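You operate a simulated robot arm through the tools that you are given. There is no shell and no other tool. Be economical: measure what you need, move in short steps, check, and stop when the job is done.

You run a simulated robot arm. Do the job below in one go: nothing can be reset, and whatever is moved stays where it is left.

Task
Take the thick bolt and leave it on top of the copper shim.

The check looks at the end state, three seconds after you hand in, the way a careful person would. Anything else that was tipped, shoved, dropped, spilled or broken makes it a failure.

Robot
A 6-joint arm with a two-finger parallel gripper, fixed in place. Base frame: the origin is at the foot of the arm, x ahead of it, y to its left, z up; the work surface is at about z = 0. Lengths are in m, angles in rad, forces in N, time in s.
With the tool pointing down near the work surface it reaches from about 0.14 to 0.58 m from the base axis. Its first joint turns from -1.152 to 1.152 rad. Payload 2.1 kg.
The TCP is the grasp point between the finger pads, 0.03 m short of the fingertips. In the tool frame z runs along the fingers and y along their closing line. Largest opening 0.094 m; finger width 0.028, thickness 0.01; the body of the gripper, 0.05 by 0.096 m, starts 0.055 m behind the TCP.
Orientation is that of the tool frame in the base frame, as [roll, pitch, yaw] about the fixed x, y, z axes, in that order (R = Rz(yaw) Ry(pitch) Rx(roll)). With the fingers straight down and closing along the base's y, the tool's x points along the base's -x, its y along +y and its z along -z.

Tools
- The arm moves only by the tool step_arm. Its argument "series" is a list of rows, each an object of numbers (a shift or turn left out is 0, a gripper value left out holds the last): "dx", "dy", "dz": the shift along the base's x, y, z in m; "rx", "ry", "rz": the turn, a rotation vector about the base's x, y, z in rad; "hand": the finger opening in m, from 0 to 0.094. In form: [{"dx": .., "dy": .., "dz": .., "rx": .., "ry": .., "rz": .., "hand": ..}, ...]. A call has 1 to 10 rows; each row shifts and turns the commanded pose from where the row before left it. Rows are played at 5 a second. More than 0.05 m and 0.15 rad between two rows, or a gripper value outside its range, and nothing of the call is played. A pose out of reach is approached as far as the arm can. The call stops where the force on the tool passes 40 N (or 10 N more than at its start, if that is more) or the arm is blocked; 0.2 s more then pass. The fingers move at their own pace (about 0.072 m/s each) and stop on an object; they squeeze with about 27 N. The grip force told is the motor's: it shows also when the fingers shut on nothing. Time passes only in rows, and 0.2 s behind the last, so rows that do not move let the fingers close. The reply holds the time, the measured pose of the TCP, the force on the tool along the base axes, the opening and the grip force, in the units named above and with some noise, and new pictures: "views" is both (left out), scene, wrist or none.
- Cameras (640 x 400 px; columns grow to the right, rows downward): "scene" is fixed at [0.0589, -0.3664, 0.4806]; the picture's right is [0.84, -0.54, 0.00], its down [-0.26, -0.41, -0.87] and it looks along [0.47, 0.74, -0.49] (base axes); focal length 251 px, centre (320, 200). "wrist" rides on the gripper at [-0.037, 0, -0.058] in the tool frame; the picture's right is [0.00, -1.00, 0.00], its down [0.97, 0.00, -0.24] and it looks along [0.24, 0.00, 0.97] (tool axes); focal length 218 px, centre (320, 200). There is no depth. A picture from a camera that has moved, and an enlarged one, comes with that camera's place and axes in the base frame and with its lens. The place of the scene camera against the robot may be out by one fixed shift of up to 0.018 m in any direction.
- inspect(camera, box): a new picture of the part [left, top, right, bottom] of that camera's present view, enlarged. No time passes.
- close_job(): hands the job in; it is judged then, once.

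Go step by step. Nothing tells you positions but the pictures and the camera data: compare them with the known pose of the tool, close in by small moves and look again before you grip or let go. The budget is 90 turns and 170 pictures, counting those below and the enlarged ones. Unless the task says otherwise, let go and move clear before handing in, and close with one line.

The tools are called after ">>>" as name(argument=value, ...) on one line, values as JSON. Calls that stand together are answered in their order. step_arm: Moves the arm, as the interface text tells. Its arguments: {"type":"object","properties":{"series":{"type":"array","items":{"type":"object","properties":{"dx":{"type":"number"},"dy":{"type":"number"},"dz":{"type":"number"},"rx":{"type":"number"},"ry":{"type":"number"},"rz":{"type":"number"},"hand":{"type":"number"}}}},"views":{"type":"string","enum":["both","scene","wrist","none"]}},"required":["series"]} The other tools are called the same way: inspect (camera, box) takes an enlarged picture of a part of a camera's view; close_job () hands the job in.

At the start:

```text
time: 0.0
tcp_pos: [0.3509, -0.0165, 0.3244]
tool_rot: [-3.142, 0.0, 3.141]
ft_force: [0.4, 0.0, 0.8]
width: 0.0939
gripper_force: 0.1
```

scene: 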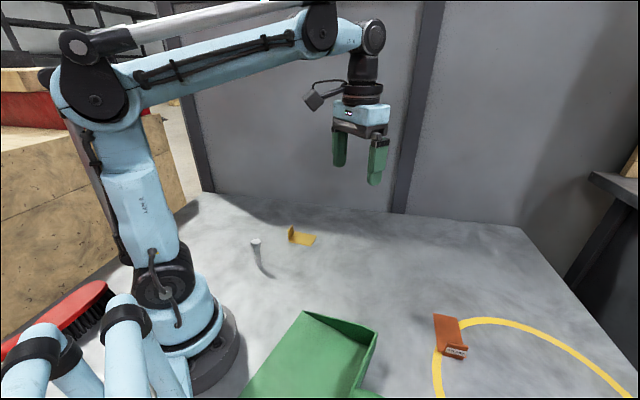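
wrist: 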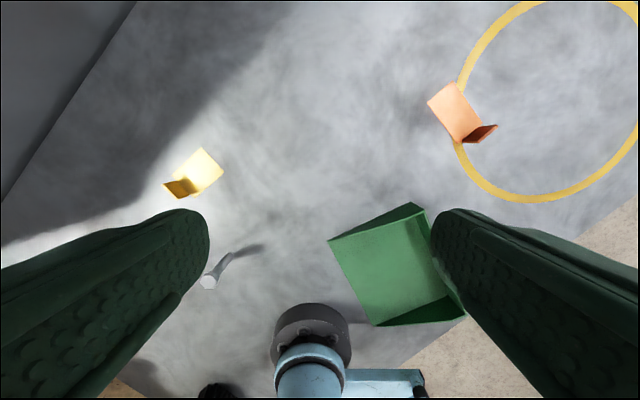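

I see a pale bolt standing near (0.18, 0.16), a yellow bracket and an orange (copper) one near (0.44, -0.25), and a green bin. I'll enlarge these to be sure what they are.

>>> inspect(camera="scene", box=[220, 210, 340, 285])

>>> inspect(camera="scene", box=[400, 290, 500, 370])

>>> inspect(camera="wrist", box=[160, 130, 290, 310])

>>> inspect(camera="wrist", box=[400, 60, 520, 160])

```text
5.33 times, centred on (280, 248) of scene
camera zoom: at [0.0589, -0.3664, 0.4806], right [0.84, -0.54, 0.0], down [-0.26, -0.41, -0.87], along [0.47, 0.74, -0.49], focal length 1339 px, centre (533, -53)
```

zoom: 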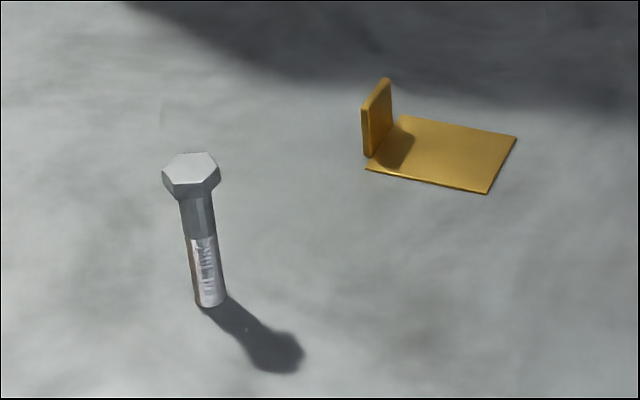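

```text
5.00 times, centred on (450, 330) of scene
camera zoom: at [0.0589, -0.3664, 0.4806], right [0.84, -0.54, 0.0], down [-0.26, -0.41, -0.87], along [0.47, 0.74, -0.49], focal length 1255 px, centre (-330, -450)
```

zoom: 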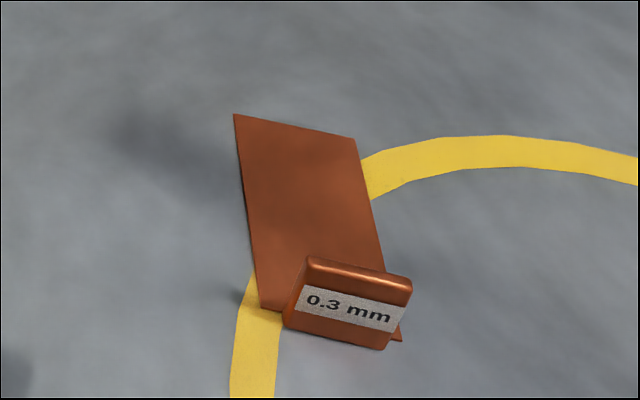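

```text
2.22 times, centred on (225, 220) of wrist
camera zoom: at [0.389, -0.017, 0.382], right [0.0, -1.0, 0.0], down [-0.97, 0.0, 0.24], along [-0.24, 0.0, -0.97], focal length 485 px, centre (531, 156)
```

zoom: 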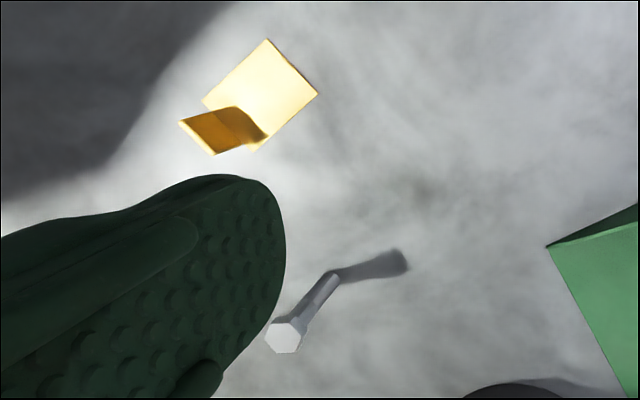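

```text
4.00 times, centred on (460, 110) of wrist
camera zoom: at [0.389, -0.017, 0.382], right [0.0, -1.0, 0.0], down [-0.97, 0.0, 0.24], along [-0.24, 0.0, -0.97], focal length 873 px, centre (-240, 560)
```

zoom: 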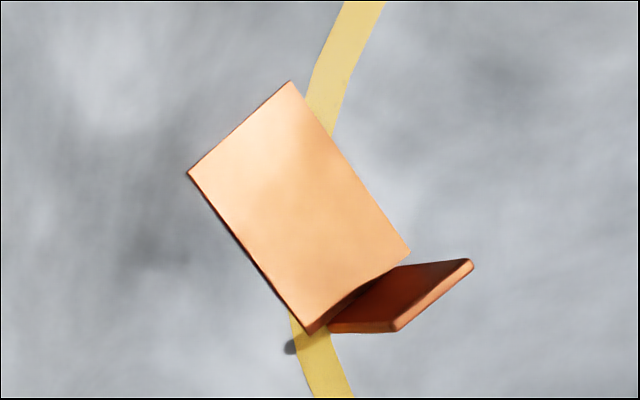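

One standing hex bolt, about 0.08 m tall, is at roughly (0.19, 0.157). The copper shim is a plate of about 50 x 87 mm centred near (0.442, -0.239), with an upright tab at its near end. I'll move above the bolt for a closer look.

>>> step_arm(series=[{"dx": -0.022, "dy": 0.0247, "dz": -0.016}, {"dx": -0.022, "dy": 0.0247, "dz": -0.016}, {"dx": -0.022, "dy": 0.0247, "dz": -0.016}, {"dx": -0.022, "dy": 0.0247, "dz": -0.016}, {"dx": -0.022, "dy": 0.0247, "dz": -0.016}, {"dx": -0.022, "dy": 0.0247, "dz": -0.016}, {"dx": -0.022, "dy": 0.0247, "dz": -0.016}, {}])

```text
time: 1.8
tcp_pos: [0.1971, 0.1553, 0.2115]
tool_rot: [3.141, -0.001, -3.141]
ft_force: [0.2, 1.0, -0.1]
width: 0.0941
gripper_force: 0.1
camera wrist: at [0.2347, 0.1555, 0.2692], right [0.0, -1.0, 0.0], down [-0.97, 0.0, 0.24], along [-0.24, 0.0, -0.97], focal length 218 px, centre (320, 200)
```

scene: 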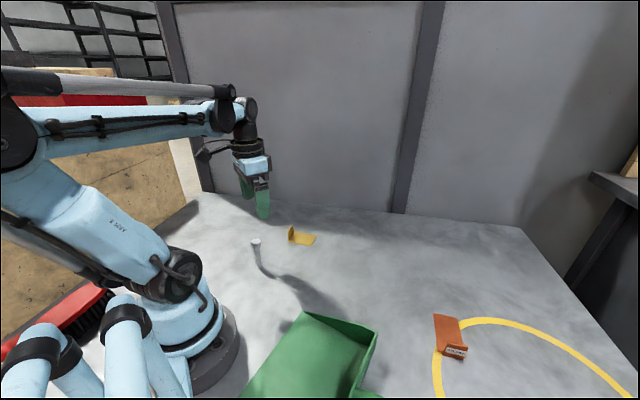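
wrist: 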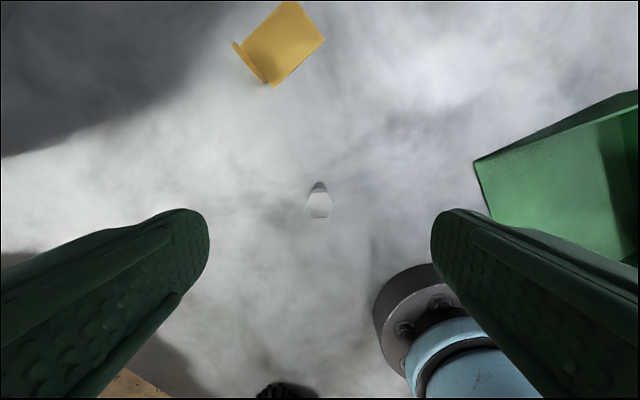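

>>> inspect(camera="wrist", box=[288, 172, 352, 228])

>>> inspect(camera="scene", box=[225, 220, 289, 284])

```text
7.14 times, centred on (320, 200) of wrist
camera zoom: at [0.2347, 0.1555, 0.2692], right [0.0, -1.0, 0.0], down [-0.97, 0.0, 0.24], along [-0.24, 0.0, -0.97], focal length 1559 px, centre (320, 200)
```

zoom: 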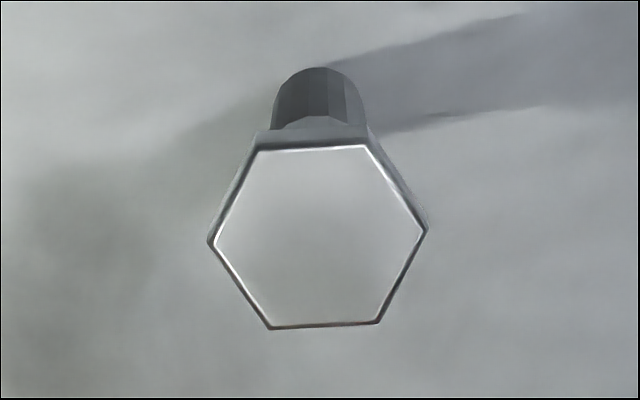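

```text
6.25 times, centred on (257, 252) of scene
camera zoom: at [0.0588, -0.3664, 0.4806], right [0.84, -0.54, 0.0], down [-0.26, -0.41, -0.87], along [0.47, 0.74, -0.49], focal length 1569 px, centre (714, -125)
```

zoom: 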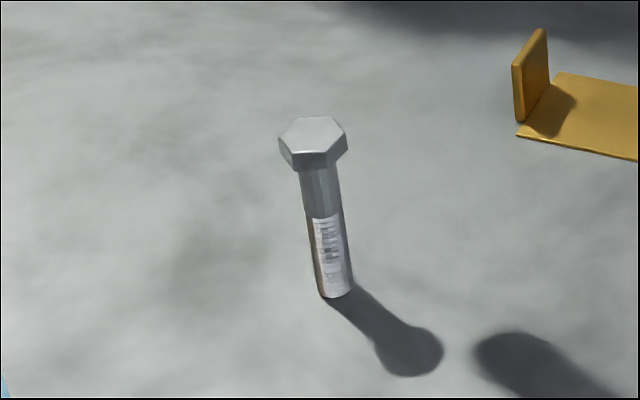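

The head's flats face base x (about +2.6°), so I need to turn the gripper by about +0.569 rad to close on flats. The bolt axis is at about (0.184, 0.156) and its top is at z of about 0.082. I'll turn and centre above it first.

>>> step_arm(series=[{"rz": 0.1423, "dx": -0.0033, "dz": -0.014}, {"rz": 0.1423, "dx": -0.0033, "dz": -0.014}, {"rz": 0.1423, "dx": -0.0033, "dz": -0.014}, {"rz": 0.1423, "dx": -0.0033, "dz": -0.014}, {}])

```text
time: 3.0
tcp_pos: [0.184, 0.1542, 0.1564]
tool_rot: [3.141, 0.0, -2.571]
ft_force: [0.0, -0.1, 0.5]
width: 0.0941
gripper_force: 0.1
camera wrist: at [0.2162, 0.1751, 0.2141], right [0.54, -0.84, 0.0], down [-0.82, -0.53, 0.24], along [-0.2, -0.13, -0.97], focal length 218 px, centre (320, 200)
```

scene: 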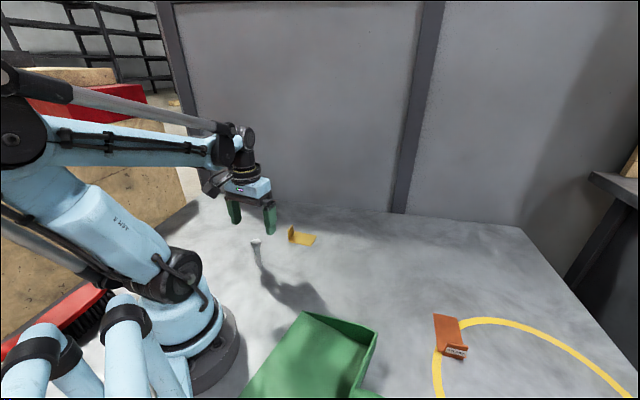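
wrist: 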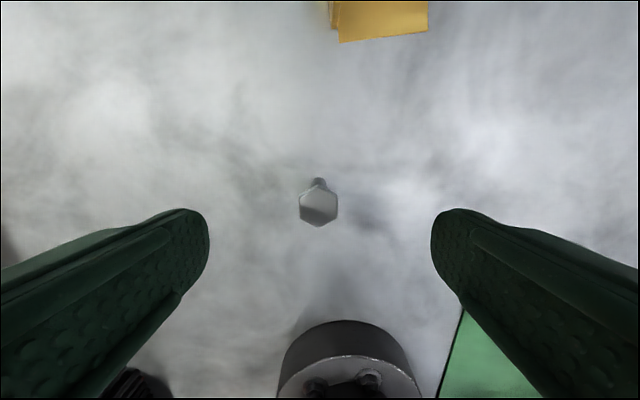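

The head is centred between the fingers and the flats are parallel to the pads. I'll lower around the head.

>>> step_arm(series=[{"dy": 0.001, "dz": -0.02}, {"dz": -0.022}, {"dz": -0.022}, {"dz": -0.022}, {}])

>>> inspect(camera="scene", box=[205, 190, 315, 290])

```text
time: 4.2
tcp_pos: [0.1844, 0.1588, 0.0692]
tool_rot: [-3.141, 0.001, -2.572]
ft_force: [0.0, 0.5, -0.4]
width: 0.0941
gripper_force: 0.1
camera wrist: at [0.2164, 0.1778, 0.1279], right [0.54, -0.84, 0.0], down [-0.82, -0.52, 0.24], along [-0.2, -0.13, -0.97], focal length 218 px, centre (320, 200)
```

scene: 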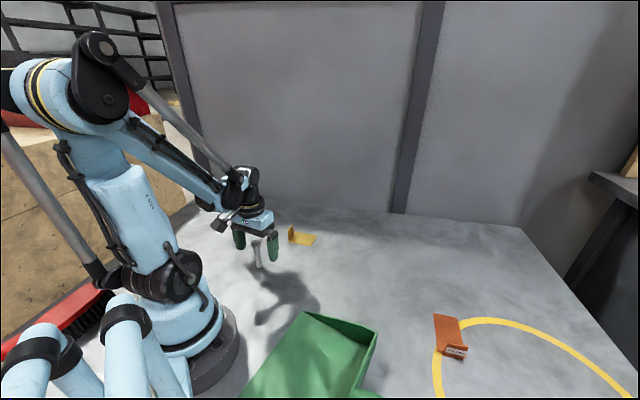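
wrist: 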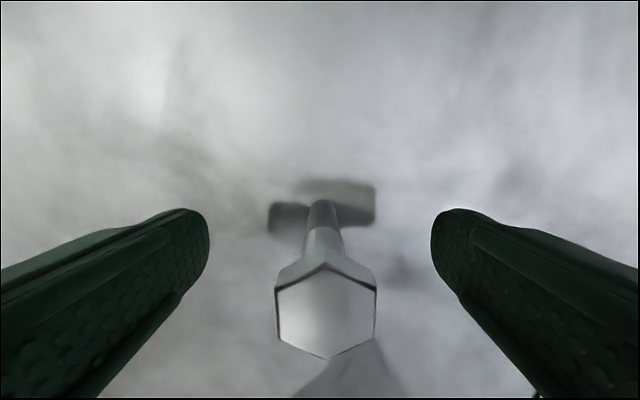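

```text
4.00 times, centred on (260, 240) of scene
camera zoom: at [0.0588, -0.3664, 0.4806], right [0.84, -0.54, 0.0], down [-0.26, -0.41, -0.87], along [0.47, 0.74, -0.49], focal length 1004 px, centre (560, 40)
```

zoom: 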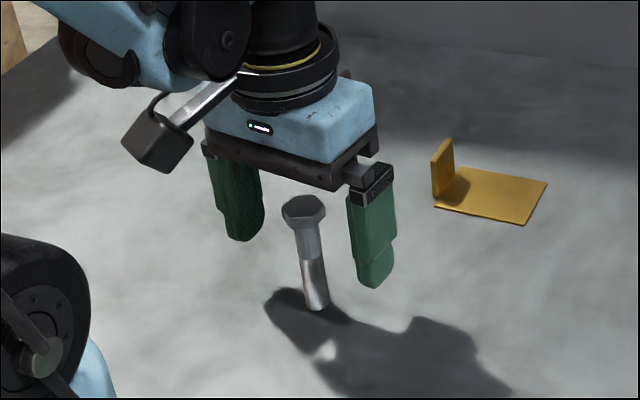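

The head sits about 1.5 to 2 mm off the centre line, so I'll correct that and then close the fingers.

>>> step_arm(series=[{"dx": 0.0003, "dy": -0.0018}, {"hand": 0.05}, {}, {"hand": 0.034}, {}])

```text
time: 5.4
tcp_pos: [0.1852, 0.156, 0.0707]
tool_rot: [3.14, 0.001, -2.572]
ft_force: [0.4, 0.3, -0.5]
width: 0.0339
gripper_force: 0.1
camera wrist: at [0.2166, 0.1757, 0.1282], right [0.54, -0.84, 0.0], down [-0.82, -0.52, 0.24], along [-0.2, -0.13, -0.97], focal length 218 px, centre (320, 200)
```

scene: 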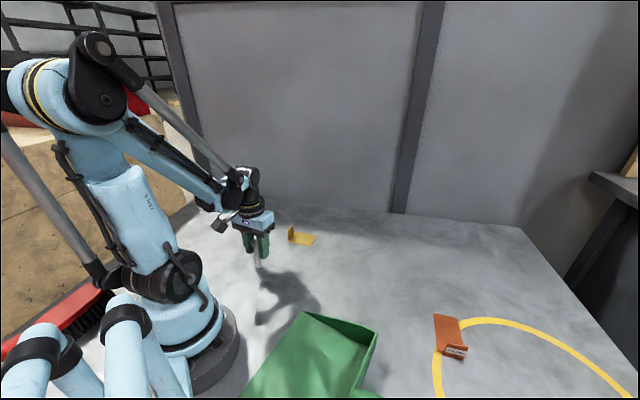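
wrist: 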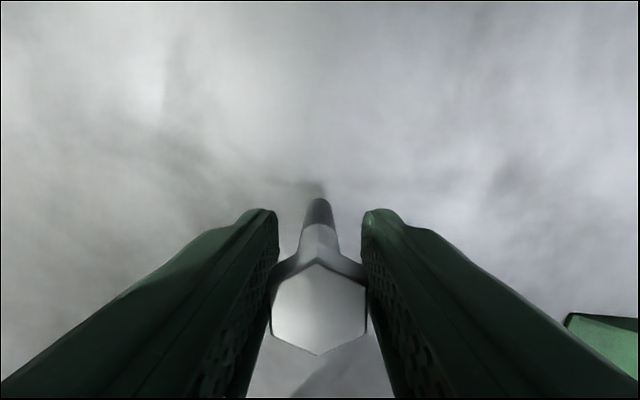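

The head is centred between the pads. I'll close gently, then lift.

>>> step_arm(series=[{"hand": 0.026}, {"hand": 0.02}, {"hand": 0.01}, {}, {}])

```text
time: 6.6
tcp_pos: [0.1846, 0.155, 0.0707]
tool_rot: [3.141, -0.001, -2.573]
ft_force: [-0.1, 0.0, -0.5]
width: 0.0235
gripper_force: 26.9
camera wrist: at [0.2165, 0.1757, 0.1282], right [0.54, -0.84, 0.0], down [-0.82, -0.52, 0.24], along [-0.2, -0.13, -0.97], focal length 218 px, centre (320, 200)
```

scene: 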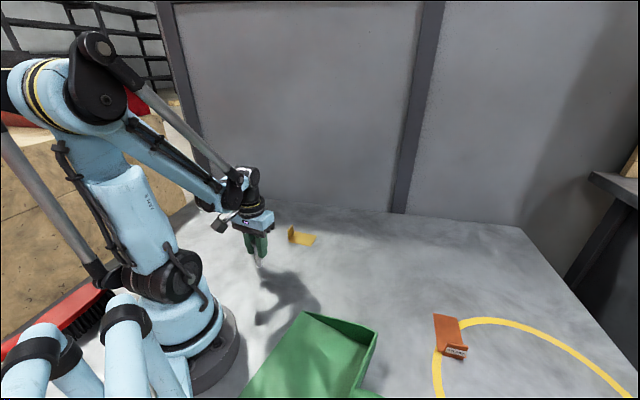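
wrist: 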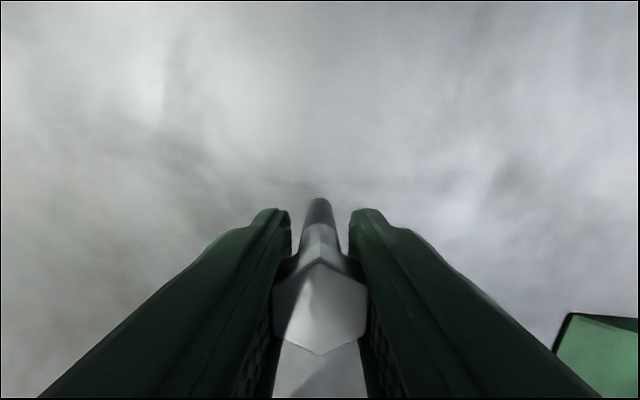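

Gripped on the head flats at 23.5 mm. I'll lift straight up and check the hold.

>>> step_arm(series=[{"dz": 0.02}, {"dz": 0.04}, {"dz": 0.04}, {"dz": 0.03}, {}])

>>> inspect(camera="scene", box=[205, 170, 315, 270])

```text
time: 7.8
tcp_pos: [0.1826, 0.157, 0.2014]
tool_rot: [3.14, 0.001, -2.573]
ft_force: [0.1, 0.5, -1.7]
width: 0.0236
gripper_force: 26.8
camera wrist: at [0.2153, 0.177, 0.2593], right [0.54, -0.84, 0.0], down [-0.82, -0.52, 0.24], along [-0.2, -0.13, -0.97], focal length 218 px, centre (320, 200)
```

scene: 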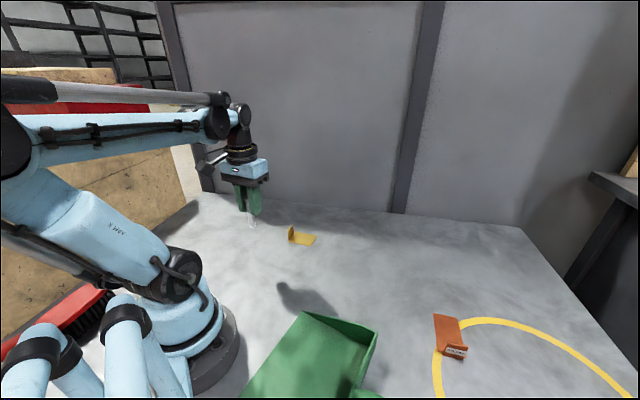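
wrist: 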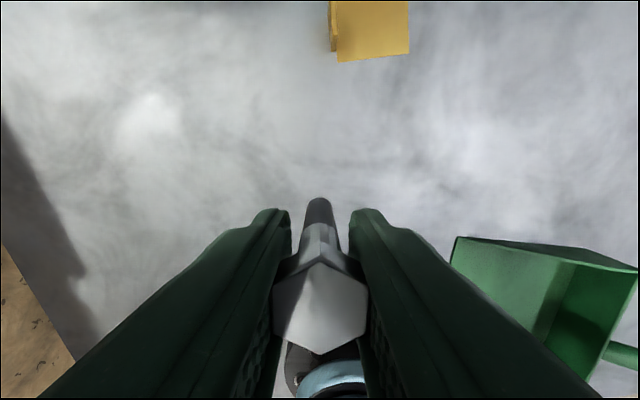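

```text
4.00 times, centred on (260, 220) of scene
camera zoom: at [0.0589, -0.3664, 0.4806], right [0.84, -0.54, 0.0], down [-0.26, -0.41, -0.87], along [0.47, 0.74, -0.49], focal length 1004 px, centre (560, 120)
```

zoom: 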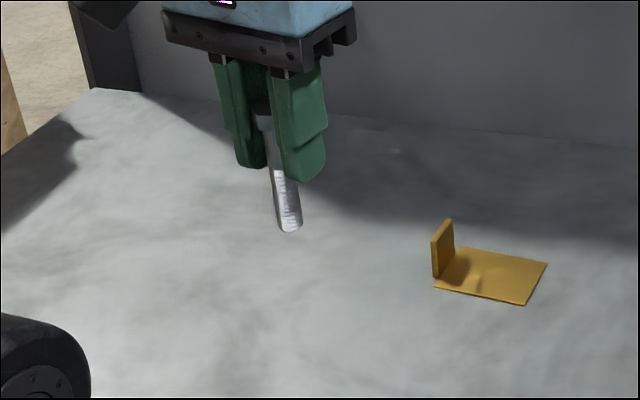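

The bolt is held straight and unmoved in the grip. I'll carry it toward the copper shim at height.

>>> step_arm(series=[{"dx": 0.012, "dy": -0.018}, {"dx": 0.024, "dy": -0.036}, {"dx": 0.026, "dy": -0.039}, {"dx": 0.026, "dy": -0.039}, {"dx": 0.026, "dy": -0.039}, {"dx": 0.026, "dy": -0.039}, {"dx": 0.026, "dy": -0.039}, {"dx": 0.026, "dy": -0.039}, {"dx": 0.02, "dy": -0.03}, {}])

```text
time: 10.0
tcp_pos: [0.396, -0.1637, 0.1998]
tool_rot: [3.141, -0.002, -2.573]
ft_force: [0.7, -0.3, -1.5]
width: 0.0236
gripper_force: 26.9
camera wrist: at [0.4285, -0.1418, 0.2581], right [0.54, -0.84, 0.0], down [-0.82, -0.52, 0.24], along [-0.2, -0.13, -0.97], focal length 218 px, centre (320, 200)
```

scene: 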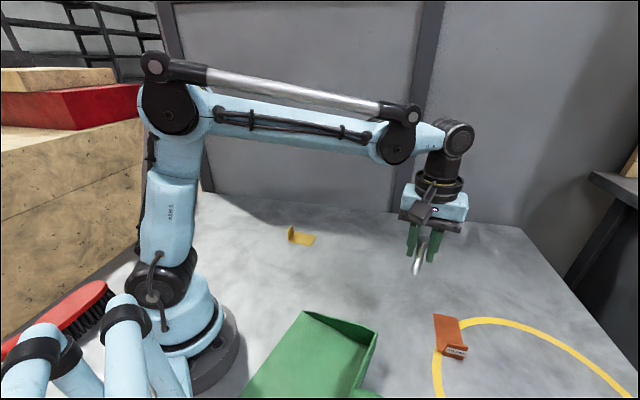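
wrist: 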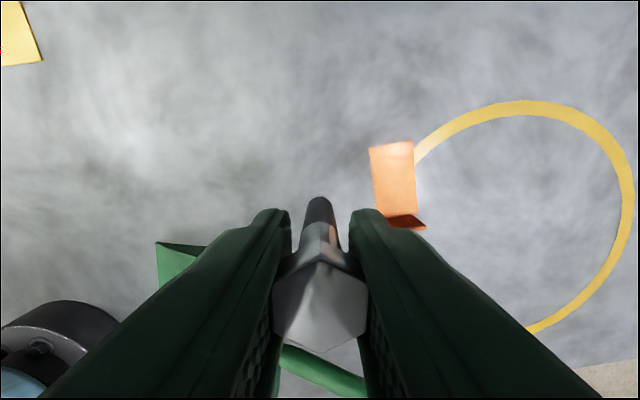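

The shim is ahead to the right in the wrist view. I'll enlarge it to refine its position.

>>> inspect(camera="wrist", box=[340, 125, 450, 240])

```text
3.48 times, centred on (395, 182) of wrist
camera zoom: at [0.4285, -0.1418, 0.2581], right [0.54, -0.84, 0.0], down [-0.82, -0.52, 0.24], along [-0.2, -0.13, -0.97], focal length 759 px, centre (59, 261)
```

zoom: 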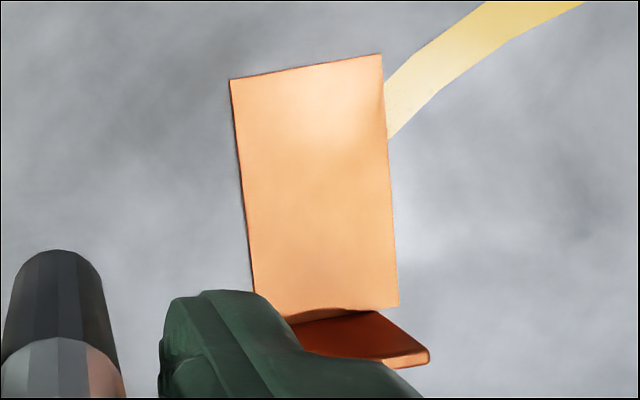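

Both views agree: the plate is centred at (0.442, -0.239), and the tab end is at the near side. I'll move over the target (0.445, -0.235), come down partway and check.

>>> step_arm(series=[{"dx": 0.0163, "dy": -0.0242}, {"dx": 0.0163, "dy": -0.0242}, {"dx": 0.0163, "dy": -0.0242}, {"dz": -0.04}, {"dz": -0.03}, {"dz": -0.02}, {}])

>>> inspect(camera="scene", box=[390, 230, 510, 370])

>>> inspect(camera="wrist", box=[240, 100, 400, 260])

```text
time: 11.6
tcp_pos: [0.4445, -0.2358, 0.1098]
tool_rot: [-3.14, 0.0, -2.573]
ft_force: [-0.2, 1.0, -1.6]
width: 0.0236
gripper_force: 26.7
camera wrist: at [0.4758, -0.2158, 0.1669], right [0.54, -0.84, 0.0], down [-0.82, -0.52, 0.24], along [-0.2, -0.13, -0.97], focal length 218 px, centre (320, 200)
```

scene: 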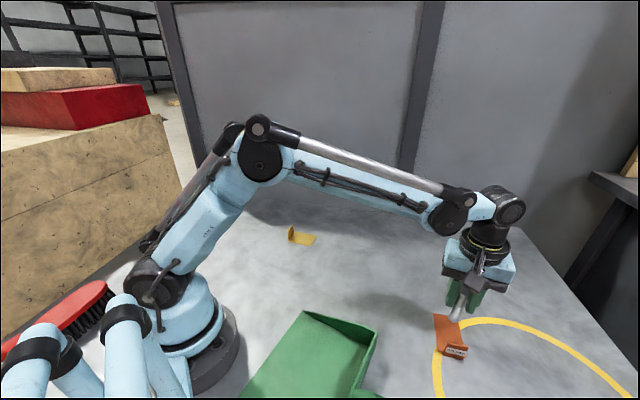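
wrist: 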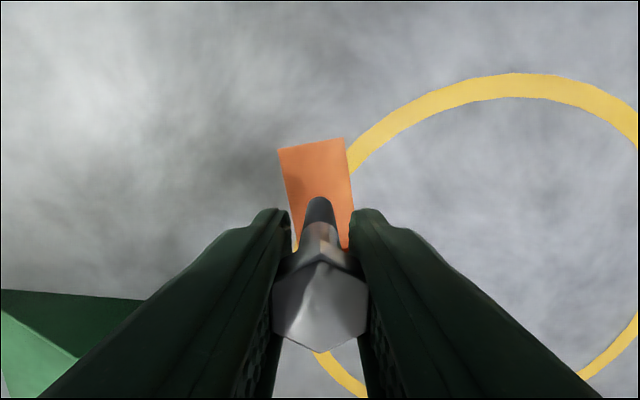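

```text
2.86 times, centred on (450, 300) of scene
camera zoom: at [0.0589, -0.3664, 0.4806], right [0.84, -0.54, 0.0], down [-0.26, -0.41, -0.87], along [0.47, 0.74, -0.49], focal length 717 px, centre (-51, -86)
```

zoom: 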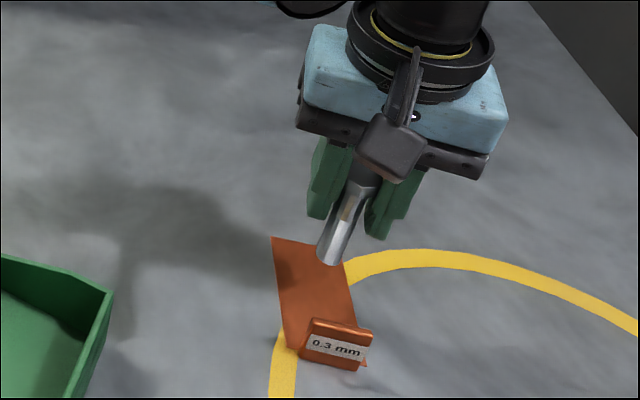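

```text
2.50 times, centred on (320, 180) of wrist
camera zoom: at [0.4758, -0.2158, 0.1669], right [0.54, -0.84, 0.0], down [-0.82, -0.52, 0.24], along [-0.2, -0.13, -0.97], focal length 546 px, centre (320, 250)
```

zoom: 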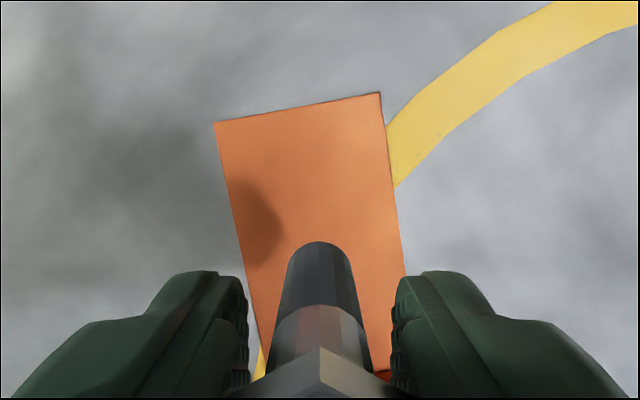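

Aligned over the plate, with the bolt's foot about 0.04 m up. I'll lower most of the way, then take fine steps while watching the force.

>>> step_arm(series=[{"dz": -0.015}, {"dz": -0.012}, {"dz": -0.006}, {}, {}])

>>> inspect(camera="scene", box=[410, 270, 500, 370])

```text
time: 12.8
tcp_pos: [0.4442, -0.2353, 0.0775]
tool_rot: [-3.141, 0.002, -2.572]
ft_force: [0.2, 0.6, -1.4]
width: 0.0235
gripper_force: 27.5
camera wrist: at [0.4763, -0.215, 0.1352], right [0.54, -0.84, 0.0], down [-0.82, -0.52, 0.24], along [-0.2, -0.13, -0.97], focal length 218 px, centre (320, 200)
```

scene: 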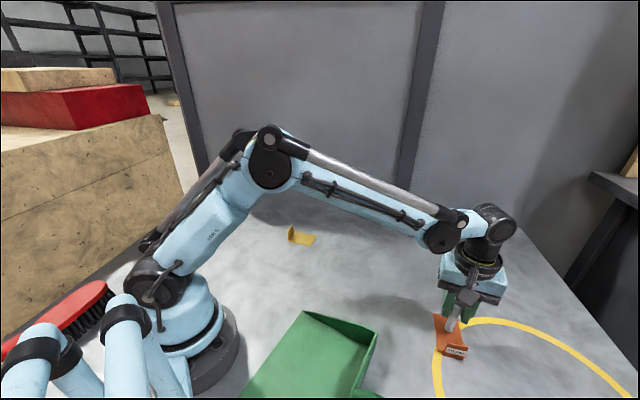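
wrist: 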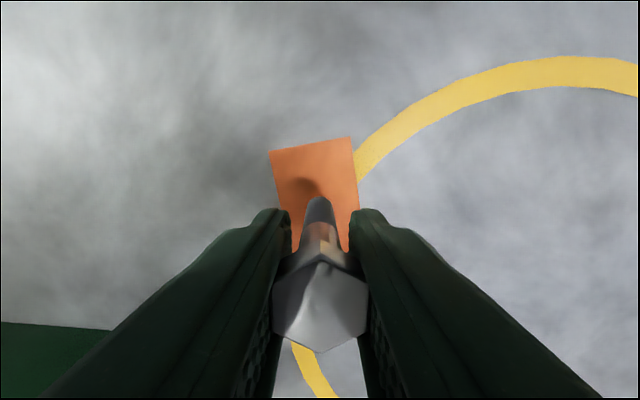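

```text
4.00 times, centred on (455, 320) of scene
camera zoom: at [0.0589, -0.3664, 0.4806], right [0.84, -0.54, 0.0], down [-0.26, -0.41, -0.87], along [0.47, 0.74, -0.49], focal length 1004 px, centre (-220, -280)
```

zoom: 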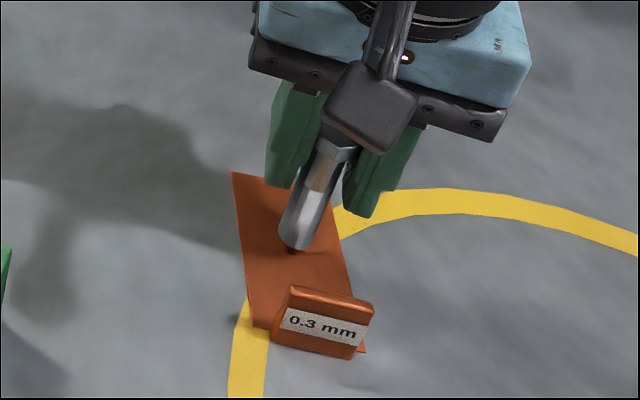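

The foot is over the middle of the plate, several mm up and clear of the tab. I'll continue with fine lowering.

>>> step_arm(series=[{"dz": -0.0015}, {"dz": -0.0015}, {"dz": -0.001}, {}], views="none")

```text
time: 13.8
tcp_pos: [0.4453, -0.2354, 0.0737]
tool_rot: [3.14, 0.001, -2.572]
ft_force: [0.2, 0.8, -0.5]
width: 0.0233
gripper_force: 27.4
```

>>> step_arm(series=[{"dz": -0.001}, {}], views="none")

```text
time: 14.4
tcp_pos: [0.4457, -0.2355, 0.0726]
tool_rot: [-3.14, -0.001, -2.572]
ft_force: [-0.3, 0.8, -3.5]
width: 0.0231
gripper_force: 27.1
```

The force reading is unclear. I'll read it again without moving and look.

>>> step_arm(series=[{}, {}], views="none")

>>> inspect(camera="scene", box=[430, 300, 480, 360])

>>> inspect(camera="wrist", box=[260, 130, 380, 230])

```text
time: 15.0
tcp_pos: [0.4457, -0.2348, 0.0717]
tool_rot: [3.142, -0.001, -2.572]
ft_force: [0.4, -0.1, -1.0]
width: 0.0233
gripper_force: 26.6
```

```text
6.67 times, centred on (455, 330) of scene
camera zoom: at [0.0589, -0.3664, 0.4806], right [0.84, -0.54, 0.0], down [-0.26, -0.41, -0.87], along [0.47, 0.74, -0.49], focal length 1674 px, centre (-580, -667)
```

zoom: 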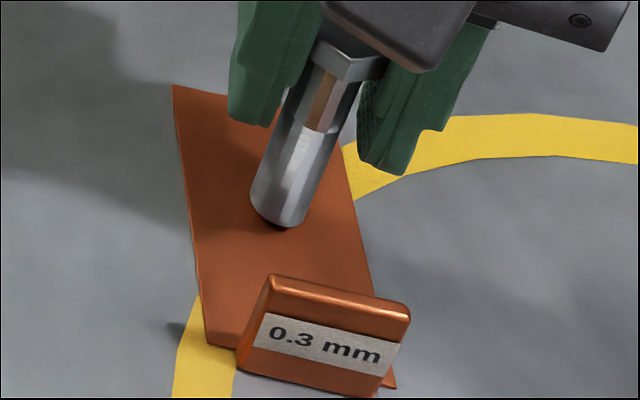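

```text
4.00 times, centred on (320, 180) of wrist
camera zoom: at [0.4772, -0.2157, 0.1301], right [0.54, -0.84, 0.0], down [-0.82, -0.52, 0.24], along [-0.2, -0.13, -0.97], focal length 873 px, centre (320, 280)
```

zoom: 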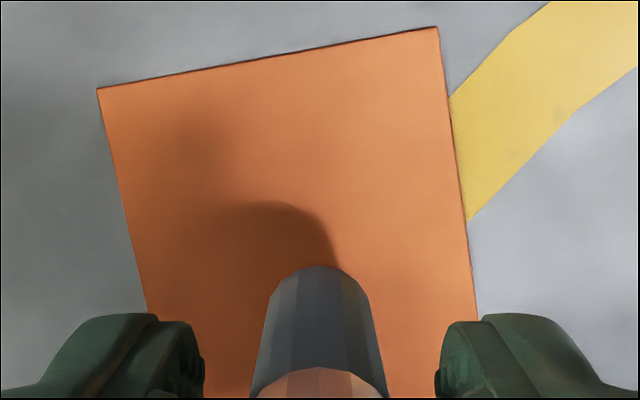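

There's still a slight gap, so I'll lower in sub-millimetre steps.

>>> step_arm(series=[{"dz": -0.0007}, {}], views="none")

>>> step_arm(series=[{"dz": -0.0006}, {}], views="none")

>>> inspect(camera="scene", box=[430, 300, 480, 360])

```text
time: 15.6
tcp_pos: [0.4456, -0.2364, 0.0723]
tool_rot: [3.142, 0.001, -2.572]
ft_force: [-0.5, -0.7, 0.2]
width: 0.0234
gripper_force: 27.3
```

```text
time: 16.2
tcp_pos: [0.4465, -0.235, 0.0713]
tool_rot: [3.141, 0.001, -2.572]
ft_force: [0.1, 1.2, 19.6]
width: 0.0232
gripper_force: 26.6
```

```text
6.67 times, centred on (455, 330) of scene
camera zoom: at [0.0588, -0.3663, 0.4807], right [0.84, -0.54, 0.0], down [-0.26, -0.41, -0.87], along [0.47, 0.74, -0.49], focal length 1674 px, centre (-580, -667)
```

zoom: 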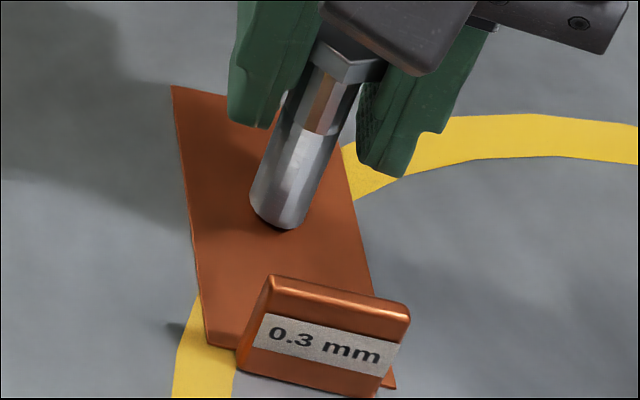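

Contact: 20 N upward, and the foot is flat on the plate. I'll relieve the pressure slightly and then open gradually.

>>> step_arm(series=[{"dz": 0.0004}, {}], views="none")

>>> step_arm(series=[{"hand": 0.0245}, {"hand": 0.026}, {"hand": 0.029}, {"hand": 0.034}, {}])

```text
time: 16.8
tcp_pos: [0.4458, -0.2356, 0.0709]
tool_rot: [-3.141, 0.003, -2.572]
ft_force: [0.7, 1.8, 19.9]
width: 0.0234
gripper_force: 27.1
```

```text
time: 18.0
tcp_pos: [0.4446, -0.236, 0.0706]
tool_rot: [3.142, 0.0, -2.572]
ft_force: [0.0, -0.1, -0.3]
width: 0.034
gripper_force: 0.0
camera wrist: at [0.477, -0.2161, 0.1285], right [0.54, -0.84, 0.0], down [-0.82, -0.52, 0.24], along [-0.2, -0.13, -0.97], focal length 218 px, centre (320, 200)
```

scene: 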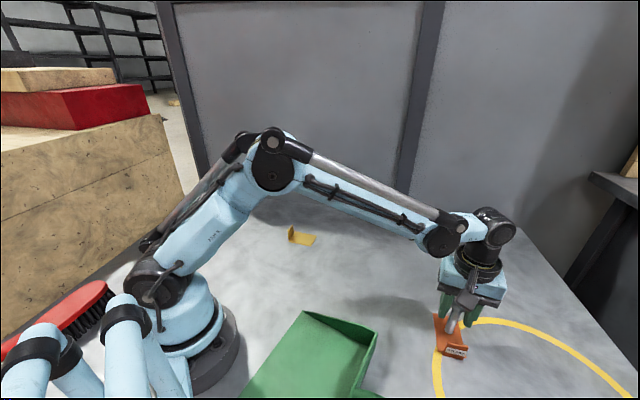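
wrist: 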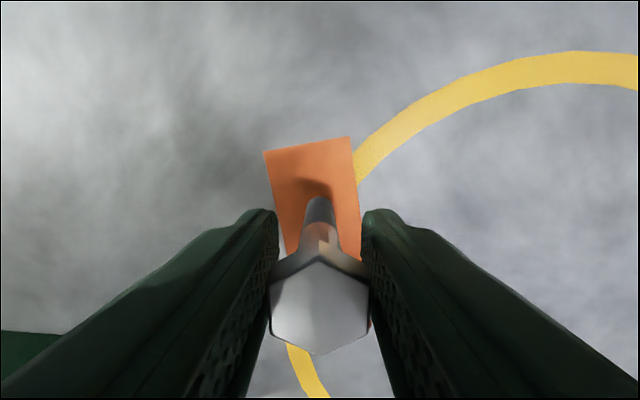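

The bolt stands free between the open pads. I'll open wider and rise straight up.

>>> step_arm(series=[{"hand": 0.06}, {"hand": 0.085}, {}, {"dz": 0.02}, {"dz": 0.03}, {"dz": 0.04}, {"dz": 0.04}, {}])

>>> inspect(camera="scene", box=[400, 260, 510, 370])

```text
time: 19.8
tcp_pos: [0.4466, -0.2353, 0.2014]
tool_rot: [3.141, -0.002, -2.574]
ft_force: [0.0, -0.7, 0.8]
width: 0.0848
gripper_force: 0.0
camera wrist: at [0.4791, -0.2154, 0.2588], right [0.54, -0.84, 0.0], down [-0.82, -0.52, 0.24], along [-0.2, -0.13, -0.97], focal length 218 px, centre (320, 200)
```

scene: 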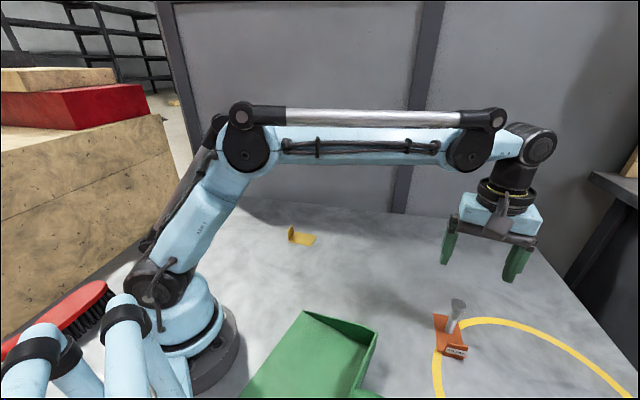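
wrist: 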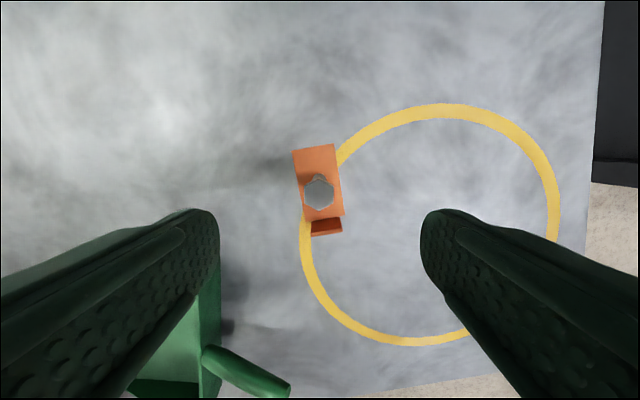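

```text
3.64 times, centred on (455, 315) of scene
camera zoom: at [0.0589, -0.3664, 0.4806], right [0.84, -0.54, 0.0], down [-0.26, -0.41, -0.87], along [0.47, 0.74, -0.49], focal length 913 px, centre (-171, -218)
```

zoom: 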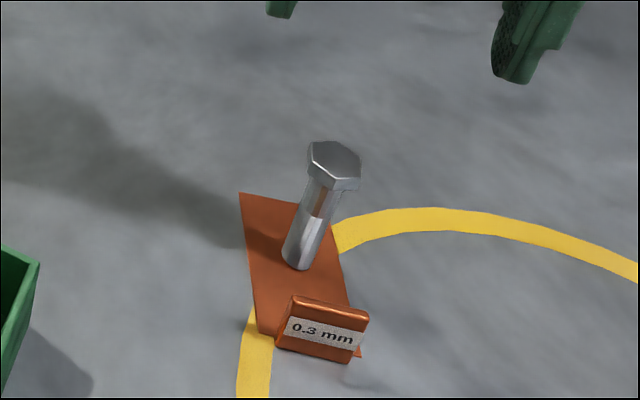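

The bolt stands upright on the copper plate, the gripper is clear above it, and nothing else has moved. I'll hand in now.

>>> close_job()

```text
The job is handed in.
```

The bolt is standing upright on the copper shim, the gripper is clear above it, and nothing else was moved; it was the only bolt I saw, so I took it to be the thick one.
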